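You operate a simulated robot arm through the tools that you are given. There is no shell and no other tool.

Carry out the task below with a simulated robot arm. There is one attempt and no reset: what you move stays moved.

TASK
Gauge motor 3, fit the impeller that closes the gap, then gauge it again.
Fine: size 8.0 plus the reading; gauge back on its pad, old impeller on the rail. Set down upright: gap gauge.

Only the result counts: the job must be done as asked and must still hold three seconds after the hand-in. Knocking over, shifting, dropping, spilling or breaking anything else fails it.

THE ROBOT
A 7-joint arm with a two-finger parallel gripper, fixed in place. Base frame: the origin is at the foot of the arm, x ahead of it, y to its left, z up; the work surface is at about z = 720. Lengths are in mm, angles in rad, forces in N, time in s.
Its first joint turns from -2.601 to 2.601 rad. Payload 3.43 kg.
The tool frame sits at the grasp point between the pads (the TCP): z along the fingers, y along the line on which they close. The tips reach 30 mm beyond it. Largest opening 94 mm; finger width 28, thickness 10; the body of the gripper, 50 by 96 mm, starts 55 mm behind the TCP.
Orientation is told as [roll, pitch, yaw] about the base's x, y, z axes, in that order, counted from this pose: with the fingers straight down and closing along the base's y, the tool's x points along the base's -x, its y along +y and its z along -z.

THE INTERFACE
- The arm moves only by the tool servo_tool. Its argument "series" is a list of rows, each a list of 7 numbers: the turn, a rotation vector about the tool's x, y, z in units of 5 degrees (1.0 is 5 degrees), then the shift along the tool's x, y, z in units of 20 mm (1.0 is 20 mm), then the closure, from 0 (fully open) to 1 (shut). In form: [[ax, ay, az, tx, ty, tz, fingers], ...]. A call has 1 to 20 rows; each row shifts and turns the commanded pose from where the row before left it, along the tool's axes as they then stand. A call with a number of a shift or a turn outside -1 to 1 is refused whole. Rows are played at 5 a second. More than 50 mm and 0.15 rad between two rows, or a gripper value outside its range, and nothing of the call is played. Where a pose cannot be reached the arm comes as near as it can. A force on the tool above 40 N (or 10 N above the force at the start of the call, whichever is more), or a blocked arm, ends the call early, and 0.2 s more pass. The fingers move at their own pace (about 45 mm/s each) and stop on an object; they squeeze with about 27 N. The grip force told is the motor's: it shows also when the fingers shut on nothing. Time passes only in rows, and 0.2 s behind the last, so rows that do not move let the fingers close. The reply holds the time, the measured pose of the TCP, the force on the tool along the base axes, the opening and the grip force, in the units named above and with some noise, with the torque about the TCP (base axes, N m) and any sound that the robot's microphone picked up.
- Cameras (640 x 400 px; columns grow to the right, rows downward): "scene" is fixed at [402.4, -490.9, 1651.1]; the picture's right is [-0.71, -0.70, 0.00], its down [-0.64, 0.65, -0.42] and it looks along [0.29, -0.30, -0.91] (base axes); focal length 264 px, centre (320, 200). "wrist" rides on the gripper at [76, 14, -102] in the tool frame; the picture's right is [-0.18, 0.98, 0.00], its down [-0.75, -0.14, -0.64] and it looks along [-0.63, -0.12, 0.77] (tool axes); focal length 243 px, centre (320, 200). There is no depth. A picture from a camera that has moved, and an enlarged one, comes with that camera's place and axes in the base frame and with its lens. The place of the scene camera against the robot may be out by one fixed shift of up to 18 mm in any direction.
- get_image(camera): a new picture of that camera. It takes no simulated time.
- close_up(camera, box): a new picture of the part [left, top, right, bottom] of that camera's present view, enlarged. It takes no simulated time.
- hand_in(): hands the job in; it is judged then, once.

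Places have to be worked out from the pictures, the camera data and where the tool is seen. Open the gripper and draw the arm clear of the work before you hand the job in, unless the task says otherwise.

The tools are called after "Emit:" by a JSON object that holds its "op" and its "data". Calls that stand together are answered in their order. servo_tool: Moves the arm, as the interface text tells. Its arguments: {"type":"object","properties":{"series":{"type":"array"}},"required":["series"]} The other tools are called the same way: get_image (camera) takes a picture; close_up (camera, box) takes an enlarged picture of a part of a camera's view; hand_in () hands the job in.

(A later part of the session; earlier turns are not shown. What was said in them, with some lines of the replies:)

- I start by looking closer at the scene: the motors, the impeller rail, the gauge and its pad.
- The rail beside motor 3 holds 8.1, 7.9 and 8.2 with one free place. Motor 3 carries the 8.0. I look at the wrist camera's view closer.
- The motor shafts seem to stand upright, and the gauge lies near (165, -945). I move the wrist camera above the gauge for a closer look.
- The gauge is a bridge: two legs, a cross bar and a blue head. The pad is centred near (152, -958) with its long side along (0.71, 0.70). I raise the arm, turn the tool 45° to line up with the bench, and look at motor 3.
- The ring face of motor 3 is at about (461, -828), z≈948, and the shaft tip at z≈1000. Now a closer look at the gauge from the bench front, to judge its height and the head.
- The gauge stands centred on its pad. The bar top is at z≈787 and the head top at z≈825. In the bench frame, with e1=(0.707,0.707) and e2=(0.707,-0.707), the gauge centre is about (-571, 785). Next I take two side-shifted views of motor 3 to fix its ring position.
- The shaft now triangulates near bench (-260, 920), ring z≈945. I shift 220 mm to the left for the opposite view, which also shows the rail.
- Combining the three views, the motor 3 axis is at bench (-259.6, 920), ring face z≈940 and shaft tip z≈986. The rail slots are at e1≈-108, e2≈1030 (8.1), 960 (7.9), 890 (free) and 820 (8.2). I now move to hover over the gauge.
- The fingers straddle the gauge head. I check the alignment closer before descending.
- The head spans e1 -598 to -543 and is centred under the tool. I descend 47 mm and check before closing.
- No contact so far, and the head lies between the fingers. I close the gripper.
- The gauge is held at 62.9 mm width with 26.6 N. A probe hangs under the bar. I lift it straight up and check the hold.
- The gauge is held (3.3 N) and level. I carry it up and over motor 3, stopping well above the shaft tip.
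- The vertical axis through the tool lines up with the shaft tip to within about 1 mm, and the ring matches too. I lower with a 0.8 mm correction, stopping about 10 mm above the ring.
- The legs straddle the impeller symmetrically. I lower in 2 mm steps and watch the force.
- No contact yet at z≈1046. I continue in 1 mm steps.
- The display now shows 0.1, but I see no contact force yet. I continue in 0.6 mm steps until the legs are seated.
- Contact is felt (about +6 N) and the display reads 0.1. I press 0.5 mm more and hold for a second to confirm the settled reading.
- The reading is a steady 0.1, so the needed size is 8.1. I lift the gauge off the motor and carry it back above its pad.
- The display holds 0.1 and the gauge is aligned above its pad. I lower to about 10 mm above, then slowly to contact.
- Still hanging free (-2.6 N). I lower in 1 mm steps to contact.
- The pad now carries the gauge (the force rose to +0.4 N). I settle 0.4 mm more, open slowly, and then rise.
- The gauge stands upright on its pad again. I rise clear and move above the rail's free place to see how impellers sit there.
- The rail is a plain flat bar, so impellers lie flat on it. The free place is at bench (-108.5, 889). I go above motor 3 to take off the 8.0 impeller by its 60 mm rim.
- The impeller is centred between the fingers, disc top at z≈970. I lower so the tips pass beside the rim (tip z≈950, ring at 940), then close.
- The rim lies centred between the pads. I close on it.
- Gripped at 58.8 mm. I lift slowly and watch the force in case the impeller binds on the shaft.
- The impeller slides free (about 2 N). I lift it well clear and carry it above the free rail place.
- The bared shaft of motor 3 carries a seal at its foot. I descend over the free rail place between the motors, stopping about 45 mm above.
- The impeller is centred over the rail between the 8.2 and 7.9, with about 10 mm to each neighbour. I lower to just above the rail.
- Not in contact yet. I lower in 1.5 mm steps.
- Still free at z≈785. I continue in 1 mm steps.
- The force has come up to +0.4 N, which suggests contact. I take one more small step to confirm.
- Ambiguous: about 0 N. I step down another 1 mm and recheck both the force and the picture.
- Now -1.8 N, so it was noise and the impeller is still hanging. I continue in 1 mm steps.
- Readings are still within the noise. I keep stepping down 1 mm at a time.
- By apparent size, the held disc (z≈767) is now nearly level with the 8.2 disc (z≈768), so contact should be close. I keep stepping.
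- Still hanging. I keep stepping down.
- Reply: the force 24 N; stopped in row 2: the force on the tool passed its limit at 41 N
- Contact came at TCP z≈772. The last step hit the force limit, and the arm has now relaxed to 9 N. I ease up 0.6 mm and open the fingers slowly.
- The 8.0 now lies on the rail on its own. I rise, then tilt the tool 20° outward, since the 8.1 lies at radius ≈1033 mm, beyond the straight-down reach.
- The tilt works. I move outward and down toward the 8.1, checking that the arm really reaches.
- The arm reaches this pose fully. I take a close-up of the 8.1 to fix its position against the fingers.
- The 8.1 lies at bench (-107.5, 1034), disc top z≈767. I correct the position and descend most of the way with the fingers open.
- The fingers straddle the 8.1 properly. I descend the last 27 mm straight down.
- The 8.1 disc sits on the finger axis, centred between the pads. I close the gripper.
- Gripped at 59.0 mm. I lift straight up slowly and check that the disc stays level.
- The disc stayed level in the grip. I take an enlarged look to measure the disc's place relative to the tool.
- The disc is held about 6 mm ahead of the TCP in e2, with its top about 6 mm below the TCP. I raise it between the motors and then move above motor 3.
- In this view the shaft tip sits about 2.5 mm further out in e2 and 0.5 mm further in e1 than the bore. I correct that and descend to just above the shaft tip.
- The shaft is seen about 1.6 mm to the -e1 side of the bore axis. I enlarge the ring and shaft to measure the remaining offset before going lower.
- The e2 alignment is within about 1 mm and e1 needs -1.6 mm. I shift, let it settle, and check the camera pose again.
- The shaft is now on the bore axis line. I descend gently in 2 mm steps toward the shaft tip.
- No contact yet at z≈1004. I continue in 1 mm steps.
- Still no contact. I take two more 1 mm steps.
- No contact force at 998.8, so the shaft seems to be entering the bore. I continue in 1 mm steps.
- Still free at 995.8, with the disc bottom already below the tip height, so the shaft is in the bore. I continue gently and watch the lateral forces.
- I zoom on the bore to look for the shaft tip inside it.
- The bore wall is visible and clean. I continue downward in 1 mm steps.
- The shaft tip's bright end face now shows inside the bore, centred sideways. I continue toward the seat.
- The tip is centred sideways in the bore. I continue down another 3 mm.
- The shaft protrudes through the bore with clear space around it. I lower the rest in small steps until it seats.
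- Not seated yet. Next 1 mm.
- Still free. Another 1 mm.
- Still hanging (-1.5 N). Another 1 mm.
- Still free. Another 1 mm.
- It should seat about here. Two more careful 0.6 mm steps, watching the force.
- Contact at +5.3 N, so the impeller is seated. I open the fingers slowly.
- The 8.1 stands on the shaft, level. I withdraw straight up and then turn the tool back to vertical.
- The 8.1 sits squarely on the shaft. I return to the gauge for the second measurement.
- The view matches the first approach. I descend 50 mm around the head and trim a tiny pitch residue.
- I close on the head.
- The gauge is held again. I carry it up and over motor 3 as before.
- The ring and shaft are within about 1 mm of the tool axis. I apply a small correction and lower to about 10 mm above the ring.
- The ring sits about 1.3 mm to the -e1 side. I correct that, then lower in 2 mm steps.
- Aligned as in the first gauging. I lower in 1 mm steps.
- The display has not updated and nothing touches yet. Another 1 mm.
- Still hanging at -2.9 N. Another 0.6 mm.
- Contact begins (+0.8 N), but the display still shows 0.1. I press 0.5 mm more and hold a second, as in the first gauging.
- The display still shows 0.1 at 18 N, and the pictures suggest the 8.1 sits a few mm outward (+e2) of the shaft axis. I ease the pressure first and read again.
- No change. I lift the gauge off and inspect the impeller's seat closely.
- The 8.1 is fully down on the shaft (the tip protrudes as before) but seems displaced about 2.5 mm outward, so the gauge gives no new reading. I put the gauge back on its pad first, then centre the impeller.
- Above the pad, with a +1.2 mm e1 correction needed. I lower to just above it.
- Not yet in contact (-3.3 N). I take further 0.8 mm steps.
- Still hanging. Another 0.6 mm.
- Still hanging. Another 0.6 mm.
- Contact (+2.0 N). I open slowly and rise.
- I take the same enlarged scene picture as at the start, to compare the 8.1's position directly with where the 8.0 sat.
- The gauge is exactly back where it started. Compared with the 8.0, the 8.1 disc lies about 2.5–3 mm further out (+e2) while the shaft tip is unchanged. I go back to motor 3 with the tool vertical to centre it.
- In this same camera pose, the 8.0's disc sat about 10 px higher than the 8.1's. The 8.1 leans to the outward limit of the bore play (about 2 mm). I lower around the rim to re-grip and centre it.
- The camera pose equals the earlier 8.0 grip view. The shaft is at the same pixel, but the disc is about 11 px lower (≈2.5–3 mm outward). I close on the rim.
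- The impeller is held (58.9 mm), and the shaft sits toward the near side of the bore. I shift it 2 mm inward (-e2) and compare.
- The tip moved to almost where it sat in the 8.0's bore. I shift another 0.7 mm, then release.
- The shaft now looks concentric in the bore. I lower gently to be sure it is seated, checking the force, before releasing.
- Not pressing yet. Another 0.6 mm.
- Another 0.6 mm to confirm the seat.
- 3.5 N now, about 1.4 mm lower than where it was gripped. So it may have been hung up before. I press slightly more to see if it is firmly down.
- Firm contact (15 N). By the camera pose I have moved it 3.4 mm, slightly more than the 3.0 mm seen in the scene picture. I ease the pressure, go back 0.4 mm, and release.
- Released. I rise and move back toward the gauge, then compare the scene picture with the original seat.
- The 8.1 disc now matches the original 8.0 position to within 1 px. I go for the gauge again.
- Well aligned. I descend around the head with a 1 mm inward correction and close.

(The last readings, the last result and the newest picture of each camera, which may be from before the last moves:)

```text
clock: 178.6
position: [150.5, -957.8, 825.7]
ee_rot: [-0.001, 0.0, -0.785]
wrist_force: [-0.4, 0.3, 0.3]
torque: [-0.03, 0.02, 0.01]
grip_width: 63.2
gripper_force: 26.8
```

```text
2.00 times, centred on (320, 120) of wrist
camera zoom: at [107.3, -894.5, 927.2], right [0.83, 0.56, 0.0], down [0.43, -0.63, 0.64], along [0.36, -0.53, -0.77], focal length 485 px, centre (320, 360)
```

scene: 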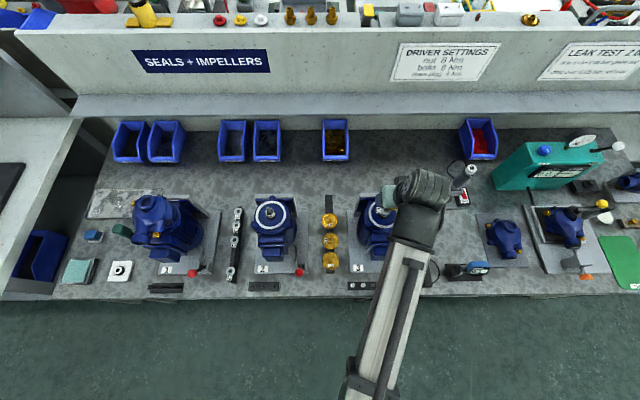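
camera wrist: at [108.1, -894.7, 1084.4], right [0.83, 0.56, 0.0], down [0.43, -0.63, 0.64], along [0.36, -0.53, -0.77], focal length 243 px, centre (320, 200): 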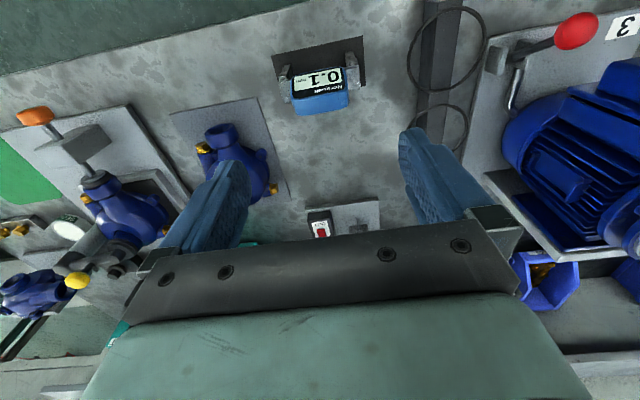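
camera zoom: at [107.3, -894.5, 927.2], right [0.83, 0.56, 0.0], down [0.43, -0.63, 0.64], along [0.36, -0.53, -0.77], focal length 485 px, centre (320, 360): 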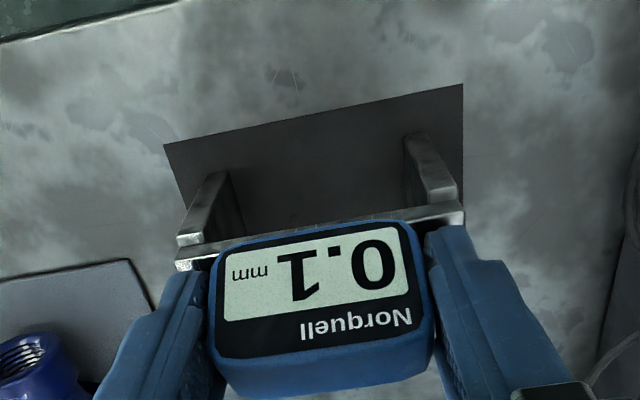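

Held. I lift and carry it over motor 3.

Emit:
{"op": "servo_tool", "data": {"series": [[0, 0, 0, 0, 0, -0.3, 1], [0, 0, 0, 0, 0, -0.7, 1], [0, 0, 0, 0, 0, -1, 1], [0, 0, 0, 0, 0, -1, 1], [0, 0, 0, 0, 0, -1, 1], [0, 0, 0, 0, 0, -1, 1], [0, 0, 0, 0, 0, -1, 1], [0, 0, 0, 0, 0, -1, 1], [0, 0, 0, 0, 0, 0, 1]]}}

Emit:
{"op": "servo_tool", "data": {"series": [[0, 0, 0, -0.4244, 0.968, -0.917, 1], [0, 0, 0, -0.4244, 0.968, -0.917, 1], [0, 0, 0, -0.4244, 0.968, -0.917, 1], [0, 0, 0, -0.4244, 0.968, -0.917, 1], [0, 0, 0, -0.4244, 0.968, -0.917, 1], [0, 0, 0, -0.4244, 0.968, -0.917, 1], [0, 0, 0, -0.4244, 0.968, -0.917, 1], [0, 0, 0, -0.4244, 0.968, -0.917, 1], [0, 0, 0, -0.4244, 0.968, -0.917, 1], [0, 0, 0, -0.4244, 0.968, 0, 1], [0, 0, 0, -0.4244, 0.968, 0, 1], [0, 0, 0, -0.4244, 0.968, 0, 1], [0, 0, 0, -0.4244, 0.968, 0, 1], [0, 0, 0, -0.4244, 0.968, 0, 1], [0, 0, 0, -0.4244, 0.968, 0, 1], [0, 0, 0, -0.4244, 0.968, 0, 1], [0, 0, 0, 0, 0, 0, 1], [0, 0, 0, 0, 0, 0, 1]]}}

Emit:
{"op": "close_up", "data": {"camera": "wrist", "box": [220, 20, 420, 190]}}

```text
clock: 180.6
position: [151.9, -958.9, 963.7]
ee_rot: [0.0, 0.001, -0.784]
wrist_force: [0.2, -0.6, -3.3]
torque: [0.02, 0.0, 0.0]
grip_width: 63.0
gripper_force: 27.2
```

```text
clock: 184.4
position: [470.3, -835.2, 1127.5]
ee_rot: [0.002, -0.001, -0.784]
wrist_force: [-0.1, 0.1, -2.9]
torque: [0.01, -0.01, -0.01]
grip_width: 62.9
gripper_force: 26.6
```

```text
2.35 times, centred on (320, 105) of wrist
camera zoom: at [424.9, -771.6, 1230.4], right [0.83, 0.56, 0.0], down [0.43, -0.63, 0.64], along [0.36, -0.53, -0.77], focal length 571 px, centre (320, 424)
```

zoom: 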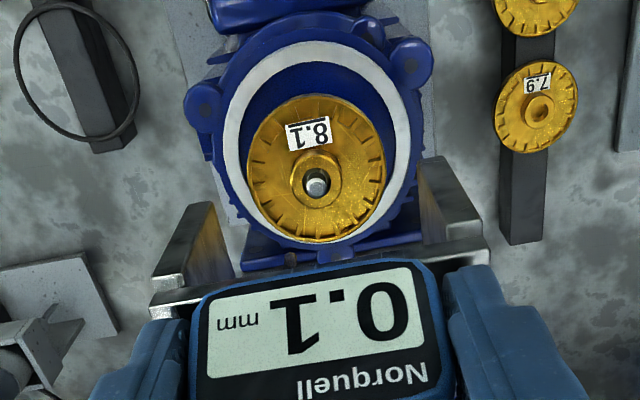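

The tool is about 1.7 mm off in e1 and 1.9 mm in e2. I correct both and lower to about 10 mm above the ring.

Emit:
{"op": "servo_tool", "data": {"series": [[0, 0, 0, 0.095, -0.085, 0.6, 1], [0, 0, 0, 0, 0, 0.8, 1], [0, 0, 0, 0, 0, 0.8, 1], [0, 0, 0, 0, 0, 0.8, 1], [0, 0, 0, 0, 0, 0.6, 1], [0, 0, 0, 0, 0, 0, 1], [0, 0, 0, 0, 0, 0, 1]]}}

Emit:
{"op": "close_up", "data": {"camera": "wrist", "box": [220, 40, 420, 190]}}

```text
clock: 186.0
position: [464.0, -834.5, 1056.9]
ee_rot: [0.0, 0.001, -0.785]
wrist_force: [0.0, 0.2, -3.2]
torque: [0.01, -0.03, 0.05]
grip_width: 62.9
gripper_force: 27.5
```

```text
2.67 times, centred on (320, 115) of wrist
camera zoom: at [420.9, -772.5, 1159.4], right [0.83, 0.56, 0.0], down [0.43, -0.63, 0.64], along [0.36, -0.53, -0.77], focal length 647 px, centre (320, 427)
```

zoom: 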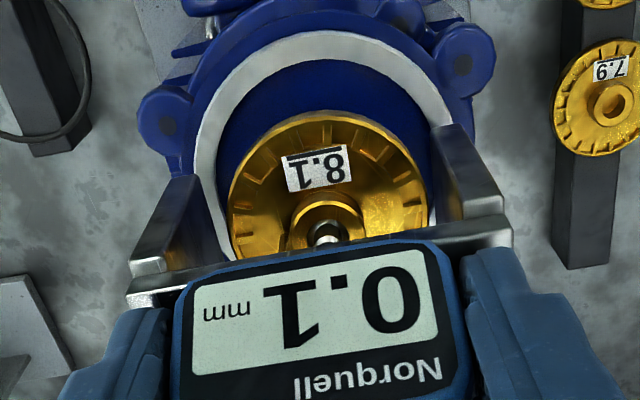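

The shaft is now 1.7 mm to the +e1 side. I correct that and lower slowly.

Emit:
{"op": "servo_tool", "data": {"series": [[0, 0, 0, 0, 0.08, 0, 1], [0, 0, 0, 0, 0, 0.1, 1], [0, 0, 0, 0, 0, 0.1, 1], [0, 0, 0, 0, 0, 0.1, 1], [0, 0, 0, 0, 0, 0, 1]]}}

Emit:
{"op": "close_up", "data": {"camera": "wrist", "box": [220, 40, 420, 190]}}

```text
clock: 187.2
position: [465.3, -834.3, 1052.3]
ee_rot: [0.002, 0.002, -0.787]
wrist_force: [0.3, -0.1, -2.5]
torque: [0.03, 0.02, -0.02]
grip_width: 63.1
gripper_force: 27.2
```

```text
2.67 times, centred on (320, 115) of wrist
camera zoom: at [422.1, -770.0, 1153.3], right [0.83, 0.56, 0.0], down [0.43, -0.63, 0.64], along [0.36, -0.53, -0.77], focal length 647 px, centre (320, 427)
```

zoom: 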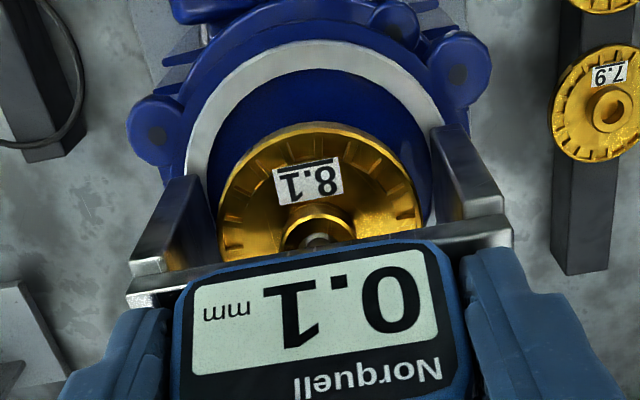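

A small trim: e2 +1.3 mm and e1 -0.5 mm. Then I lower in 1.5 mm steps.

Emit:
{"op": "servo_tool", "data": {"series": [[0, 0, 0, -0.065, -0.025, 0, 1], [0, 0, 0, 0, 0, 0.075, 1], [0, 0, 0, 0, 0, 0.075, 1], [0, 0, 0, 0, 0, 0.075, 1], [0, 0, 0, 0, 0, 0, 1]]}}

Emit:
{"op": "close_up", "data": {"camera": "wrist", "box": [220, 40, 420, 190]}}

```text
clock: 188.4
position: [466.8, -834.7, 1047.2]
ee_rot: [0.0, 0.002, -0.786]
wrist_force: [-0.1, 0.3, -2.9]
torque: [0.0, -0.01, -0.01]
grip_width: 62.9
gripper_force: 27.1
```

```text
2.67 times, centred on (320, 115) of wrist
camera zoom: at [422.7, -771.6, 1148.8], right [0.83, 0.56, 0.0], down [0.43, -0.63, 0.64], along [0.36, -0.53, -0.77], focal length 647 px, centre (320, 427)
```

zoom: 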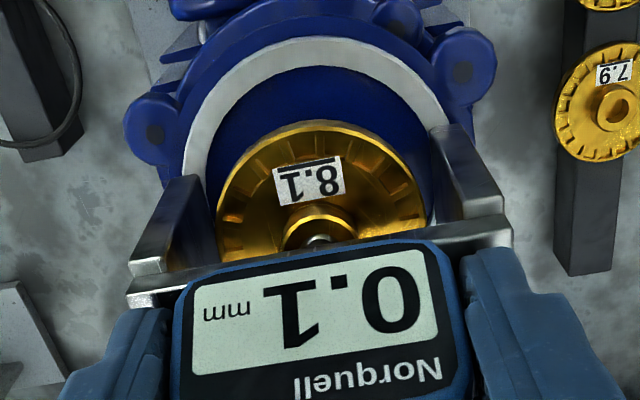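

Alignment matches the first gauging. I go down in 1 mm steps.

Emit:
{"op": "servo_tool", "data": {"series": [[0, 0, 0, 0, 0, 0.05, 1], [0, 0, 0, 0, 0, 0.05, 1], [0, 0, 0, 0, 0, 0, 1]]}}

Emit:
{"op": "close_up", "data": {"camera": "wrist", "box": [220, 40, 420, 190]}}

```text
clock: 189.2
position: [467.7, -836.1, 1044.2]
ee_rot: [-0.001, -0.001, -0.786]
wrist_force: [0.5, 0.4, -2.8]
torque: [0.02, 0.01, 0.01]
grip_width: 63.1
gripper_force: 26.5
```

```text
2.67 times, centred on (320, 115) of wrist
camera zoom: at [422.1, -771.8, 1146.7], right [0.83, 0.56, 0.0], down [0.43, -0.63, 0.64], along [0.36, -0.53, -0.77], focal length 647 px, centre (320, 427)
```

zoom: 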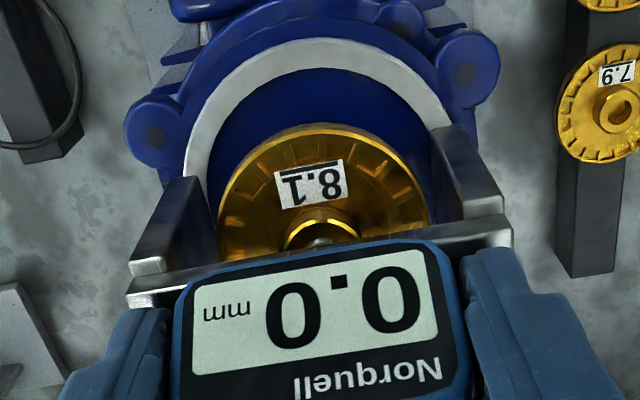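

The display now reads 0.0. I lower the last bit until the legs touch, and hold.

Emit:
{"op": "servo_tool", "data": {"series": [[0, 0, 0, 0, 0, 0.03, 1], [0, 0, 0, 0, 0, 0, 1]]}}

```text
clock: 189.8
position: [466.2, -835.7, 1043.9]
ee_rot: [0.001, 0.001, -0.785]
wrist_force: [-0.2, -0.5, -2.9]
torque: [0.0, -0.02, 0.0]
grip_width: 62.9
gripper_force: 27.2
```

Not touching yet. Another 0.6 mm.

Emit:
{"op": "servo_tool", "data": {"series": [[0, 0, 0, 0, 0, 0.03, 1], [0, 0, 0, 0, 0, 0, 1], [0, 0, 0, 0, 0, 0, 1]]}}

Emit:
{"op": "close_up", "data": {"camera": "wrist", "box": [220, 40, 420, 190]}}

```text
clock: 190.6
position: [466.9, -835.8, 1043.3]
ee_rot: [0.0, 0.002, -0.787]
wrist_force: [0.7, 0.1, -0.1]
torque: [0.02, -0.03, -0.02]
grip_width: 62.8
gripper_force: 27.2
```

```text
2.67 times, centred on (320, 115) of wrist
camera zoom: at [422.6, -771.5, 1145.8], right [0.83, 0.56, 0.0], down [0.43, -0.63, 0.64], along [0.36, -0.53, -0.77], focal length 647 px, centre (320, 427)
```

zoom: 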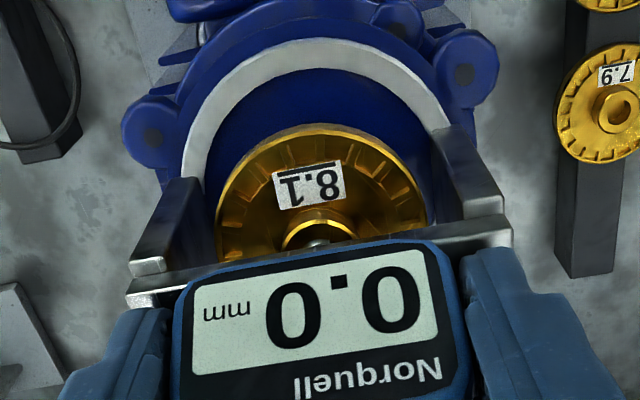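

Contact begins and the reading stays 0.0. I press 0.4 mm more and hold one second, as in the first gauging.

Emit:
{"op": "servo_tool", "data": {"series": [[0, 0, 0, 0, 0, 0.02, 1], [0, 0, 0, 0, 0, 0, 1], [0, 0, 0, 0, 0, 0, 1], [0, 0, 0, 0, 0, 0, 1], [0, 0, 0, 0, 0, 0, 1], [0, 0, 0, 0, 0, 0, 1]]}}

Emit:
{"op": "close_up", "data": {"camera": "wrist", "box": [220, 40, 420, 190]}}

```text
clock: 192.0
position: [467.1, -835.0, 1043.5]
ee_rot: [-0.001, -0.001, -0.785]
wrist_force: [0.0, -5.4, 9.1]
torque: [-0.13, -0.03, 0.03]
grip_width: 62.9
gripper_force: 27.2
```

```text
2.67 times, centred on (320, 115) of wrist
camera zoom: at [422.5, -771.3, 1145.8], right [0.83, 0.56, 0.0], down [0.43, -0.63, 0.64], along [0.36, -0.53, -0.77], focal length 647 px, centre (320, 427)
```

zoom: 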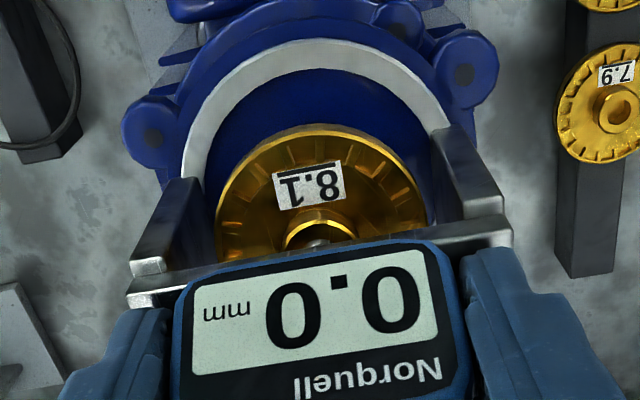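

A steady 0.0: the gap is closed. I lift the gauge straight off and carry it back to its pad.

Emit:
{"op": "servo_tool", "data": {"series": [[0, 0, 0, 0, 0, -0.2, 1], [0, 0, 0, 0, 0, -0.46, 1], [0, 0, 0, 0, 0, -0.95, 1], [0, 0, 0, 0, 0, -0.95, 1], [0, 0, 0, 0, 0, -0.95, 1], [0, 0, 0, 0, 0, -0.95, 1], [0, 0, 0, 0, 0, 0, 1]]}}

Emit:
{"op": "servo_tool", "data": {"series": [[0, 0, 0, 0.4234, -0.9694, 0, 1], [0, 0, 0, 0.4234, -0.9694, 0, 1], [0, 0, 0, 0.4234, -0.9694, 0, 1], [0, 0, 0, 0.4234, -0.9694, 0, 1], [0, 0, 0, 0.4234, -0.9694, 0, 1], [0, 0, 0, 0.4234, -0.9694, 0, 1], [0, 0, 0, 0.4234, -0.9694, 0, 1], [0, 0, 0, 0.4234, -0.9694, 0, 1], [0, 0, 0, 0.4234, -0.9694, 0.92, 1], [0, 0, 0, 0.4234, -0.9694, 0.92, 1], [0, 0, 0, 0.4234, -0.9694, 0.92, 1], [0, 0, 0, 0.4234, -0.9694, 0.92, 1], [0, 0, 0, 0.4234, -0.9694, 0.92, 1], [0, 0, 0, 0.4234, -0.9694, 0.92, 1], [0, 0, 0, 0.4234, -0.9694, 0.92, 1], [0, 0, 0, 0.4234, -0.9694, 0.92, 1], [0, 0, 0, 0, 0, 0.9, 1], [0, 0, 0, 0, 0, 0.9, 1], [0, 0, 0, 0, 0, 0.9, 1], [0, 0, 0, 0, 0, 0, 1]]}}

Emit:
{"op": "close_up", "data": {"camera": "wrist", "box": [200, 20, 440, 220]}}

Emit:
{"op": "close_up", "data": {"camera": "scene", "box": [340, 180, 420, 240]}}

```text
clock: 193.6
position: [467.0, -835.3, 1132.7]
ee_rot: [0.001, 0.001, -0.787]
wrist_force: [0.1, 0.5, -3.2]
torque: [-0.02, 0.01, 0.02]
grip_width: 63.0
gripper_force: 27.1
```

```text
clock: 197.8
position: [151.6, -959.1, 930.4]
ee_rot: [0.002, 0.001, -0.786]
wrist_force: [-0.1, -0.1, -3.5]
torque: [-0.02, 0.01, 0.01]
grip_width: 63.0
gripper_force: 27.2
```

```text
2.00 times, centred on (320, 120) of wrist
camera zoom: at [107.1, -894.5, 1032.5], right [0.83, 0.56, 0.0], down [0.43, -0.63, 0.64], along [0.36, -0.53, -0.77], focal length 485 px, centre (320, 360)
```

zoom: 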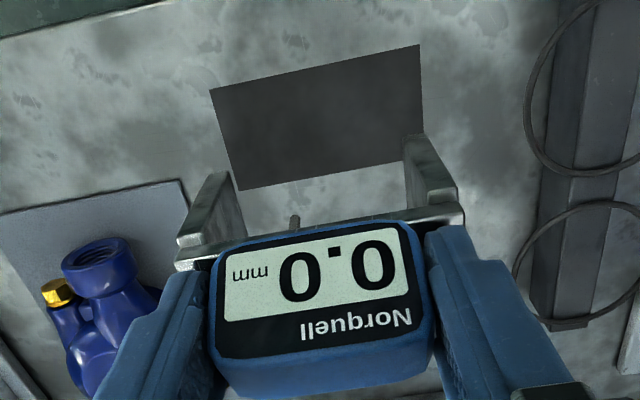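

```text
6.67 times, centred on (380, 210) of scene
camera zoom: at [402.4, -490.9, 1651.1], right [-0.71, -0.7, 0.0], down [-0.64, 0.65, -0.42], along [0.29, -0.3, -0.91], focal length 1760 px, centre (-80, 133)
```

zoom: 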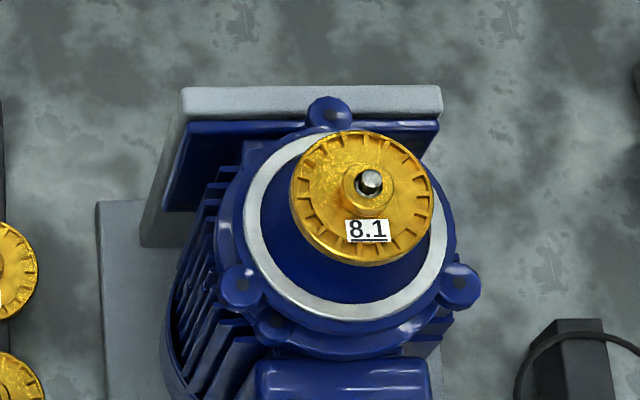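

The display holds 0.0, the impeller is unmoved, and the gauge is aligned over its pad. I lower it.

Emit:
{"op": "servo_tool", "data": {"series": [[0, 0, 0, 0, 0, 0.9, 1], [0, 0, 0, 0, 0, 0.9, 1], [0, 0, 0, 0, 0, 0.9, 1], [0, 0, 0, 0, 0, 0.9, 1], [0, 0, 0, 0, 0, 0.9, 1], [0, 0, 0, 0, 0, 0.4, 1], [0, 0, 0, 0, 0, 0.1, 1], [0, 0, 0, 0, 0, 0, 1]]}}

Emit:
{"op": "servo_tool", "data": {"series": [[0, 0, 0, 0, 0, 0.05, 1], [0, 0, 0, 0, 0, 0.05, 1], [0, 0, 0, 0, 0, 0.05, 1], [0, 0, 0, 0, 0, 0, 1]]}}

```text
clock: 199.6
position: [150.9, -959.6, 829.7]
ee_rot: [-0.001, 0.001, -0.785]
wrist_force: [0.0, -1.9, -1.5]
torque: [0.0, -0.04, -0.01]
grip_width: 63.0
gripper_force: 27.8
```

```text
clock: 200.6
position: [151.2, -960.4, 827.3]
ee_rot: [0.0, 0.0, -0.786]
wrist_force: [0.2, -0.1, -3.9]
torque: [-0.01, 0.0, 0.01]
grip_width: 63.1
gripper_force: 27.1
```

Still hanging (-3.9 N). I take smaller steps to contact.

Emit:
{"op": "servo_tool", "data": {"series": [[0, 0, 0, 0, 0, 0.04, 1], [0, 0, 0, 0, 0, 0, 1]]}}

```text
clock: 201.2
position: [151.2, -958.5, 828.0]
ee_rot: [0.0, -0.001, -0.785]
wrist_force: [0.3, 0.3, -1.9]
torque: [-0.01, 0.01, 0.01]
grip_width: 62.7
gripper_force: 26.7
```

Still mostly hanging. Another 0.6 mm.

Emit:
{"op": "servo_tool", "data": {"series": [[0, 0, 0, 0, 0, 0.03, 1], [0, 0, 0, 0, 0, 0, 1]]}}

```text
clock: 201.8
position: [151.6, -958.7, 826.1]
ee_rot: [0.0, -0.001, -0.785]
wrist_force: [0.0, -0.6, -3.0]
torque: [-0.03, 0.01, 0.01]
grip_width: 63.2
gripper_force: 27.2
```

Hanging at -3.0 N. Another 0.6 mm.

Emit:
{"op": "servo_tool", "data": {"series": [[0, 0, 0, 0, 0, 0.03, 1], [0, 0, 0, 0, 0, 0, 1]]}}

```text
clock: 202.4
position: [151.3, -958.4, 826.5]
ee_rot: [-0.001, 0.001, -0.785]
wrist_force: [-0.6, -0.1, -2.1]
torque: [-0.04, 0.04, 0.03]
grip_width: 62.9
gripper_force: 27.2
```

Another 0.6 mm.

Emit:
{"op": "servo_tool", "data": {"series": [[0, 0, 0, 0, 0, 0.03, 1], [0, 0, 0, 0, 0, 0, 1]]}}

Emit:
{"op": "close_up", "data": {"camera": "wrist", "box": [200, 20, 440, 220]}}

```text
clock: 203.0
position: [151.9, -958.1, 825.6]
ee_rot: [-0.001, -0.002, -0.785]
wrist_force: [-0.8, -1.1, -3.0]
torque: [-0.01, -0.01, 0.03]
grip_width: 62.9
gripper_force: 27.2
```

```text
2.00 times, centred on (320, 120) of wrist
camera zoom: at [107.5, -894.8, 927.7], right [0.83, 0.56, 0.0], down [0.43, -0.63, 0.64], along [0.36, -0.53, -0.77], focal length 485 px, centre (320, 360)
```

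zoom: 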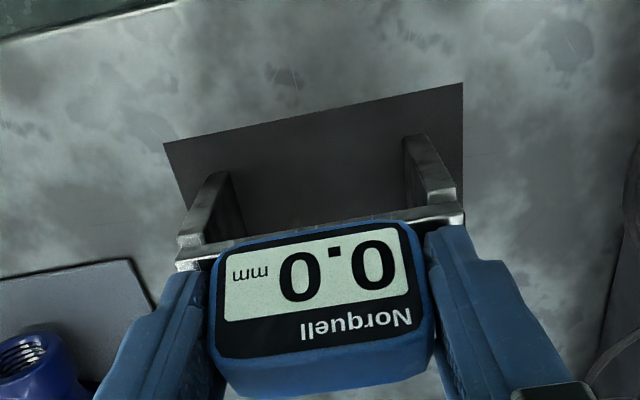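

Cam height 927.7 against 927.2 at pick-up, so contact is near. Another 0.6 mm.

Emit:
{"op": "servo_tool", "data": {"series": [[0, 0, 0, 0, 0, 0.03, 1], [0, 0, 0, 0, 0, 0, 1]]}}

```text
clock: 203.6
position: [152.0, -958.4, 825.2]
ee_rot: [-0.001, -0.001, -0.787]
wrist_force: [-0.4, 1.4, 3.6]
torque: [0.12, 0.09, -0.03]
grip_width: 62.7
gripper_force: 27.5
```

Contact (+3.6 N). I release slowly and rise clear.

Emit:
{"op": "servo_tool", "data": {"series": [[0, 0, 0, 0, 0, 0, 0.32], [0, 0, 0, 0, 0, 0, 0.25], [0, 0, 0, 0, 0, 0, 0.15], [0, 0, 0, 0, 0, 0, 0], [0, 0, 0, 0, 0, 0, 0], [0, 0, 0, 0, 0, 0, 0], [0, 0, 0, 0, 0, -0.5, 0], [0, 0, 0, 0, 0, -0.9, 0], [0, 0, 0, 0, 0, -0.9, 0], [0, 0, 0, 0, 0, -0.9, 0], [0, 0, 0, 0, 0, -0.9, 0], [0, 0, 0, 0, 0, -0.9, 0], [0, 0, 0, 0, 0, -1, 0], [0, 0, 0, 0, 0, -1, 0], [0, 0, 0, 0, 0, -1, 0], [0, 0, 0, 0, 0, -1, 0], [0, 0, 0, 0, 0, -1, 0], [0, 0, 0, 0, 0, -1, 0]]}}

Emit:
{"op": "get_image", "data": {"camera": "wrist"}}

Emit:
{"op": "get_image", "data": {"camera": "scene"}}

Emit:
{"op": "close_up", "data": {"camera": "scene", "box": [440, 240, 520, 290]}}

Emit:
{"op": "close_up", "data": {"camera": "scene", "box": [300, 160, 460, 300]}}

```text
clock: 207.4
position: [149.7, -958.1, 1046.7]
ee_rot: [0.0, 0.0, -0.785]
wrist_force: [0.4, 0.6, 0.0]
torque: [0.01, 0.02, -0.02]
grip_width: 93.9
gripper_force: 0.1
```

```text
taken
camera wrist: at [106.3, -894.8, 1147.9], right [0.83, 0.56, 0.0], down [0.43, -0.63, 0.64], along [0.36, -0.53, -0.77], focal length 243 px, centre (320, 200)
```

wrist: 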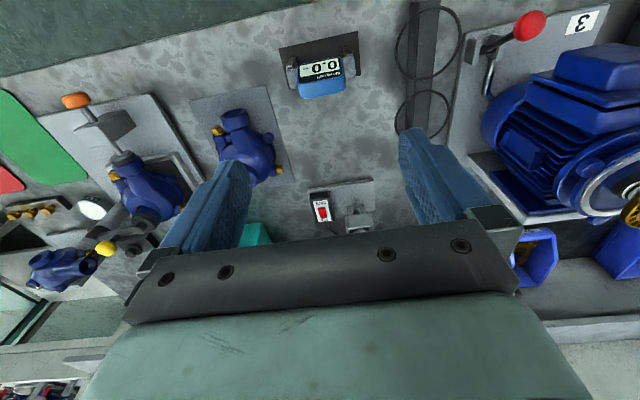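

```text
taken
```

scene: 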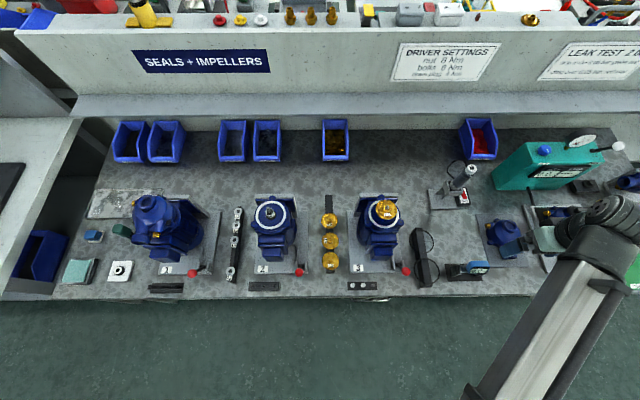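

```text
8.00 times, centred on (480, 265) of scene
camera zoom: at [402.4, -490.9, 1651.1], right [-0.71, -0.7, 0.0], down [-0.64, 0.65, -0.42], along [0.29, -0.3, -0.91], focal length 2112 px, centre (-960, -320)
```

zoom: 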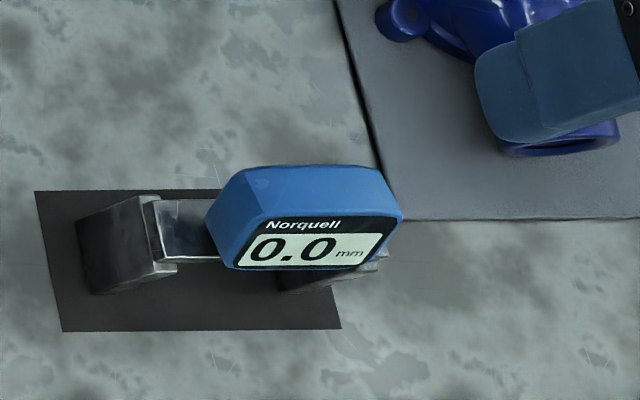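

```text
2.86 times, centred on (380, 230) of scene
camera zoom: at [402.4, -490.9, 1651.1], right [-0.71, -0.7, 0.0], down [-0.64, 0.65, -0.42], along [0.29, -0.3, -0.91], focal length 754 px, centre (149, 114)
```

zoom: 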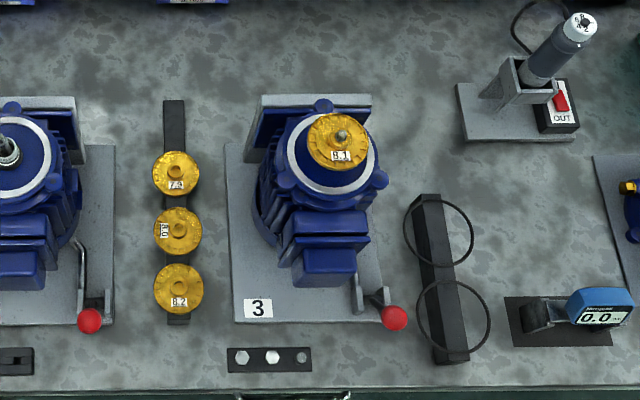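

Everything is in place: the gauge is upright on its pad reading 0.0, the 8.1 is on motor 3, and the old 8.0 is on the rail with the 7.9 and 8.2 untouched. The gripper is open and clear, so I hand in.

Emit:
{"op": "hand_in", "data": {}}

```text
The job is handed in.
```

Motor 3 is gauged, refitted and gauged again. The first reading was 0.1, so I fitted the 8.1 impeller, and the second gauging reads 0.0. The job is handed in; I have not seen the judge's result.

- **Gauge:** it is back on its pad, standing upright, in the same spot as at the start.
- **Old impeller:** the 8.0 is on the rail in the free place between the 7.9 and the 8.2, which I did not move.
- **First try at re-gauging:** after I first fitted the 8.1, the gauge kept showing 0.1. The impeller was sitting about 3 mm off centre on the shaft. I put the gauge back, centred the impeller to within about half a millimetre of where the 8.0 had been, and gauged again.
- **Setting down the 8.0:** the force limit of 40 N tripped once (41 N) as it touched the rail. Nothing slipped or moved that I could see.
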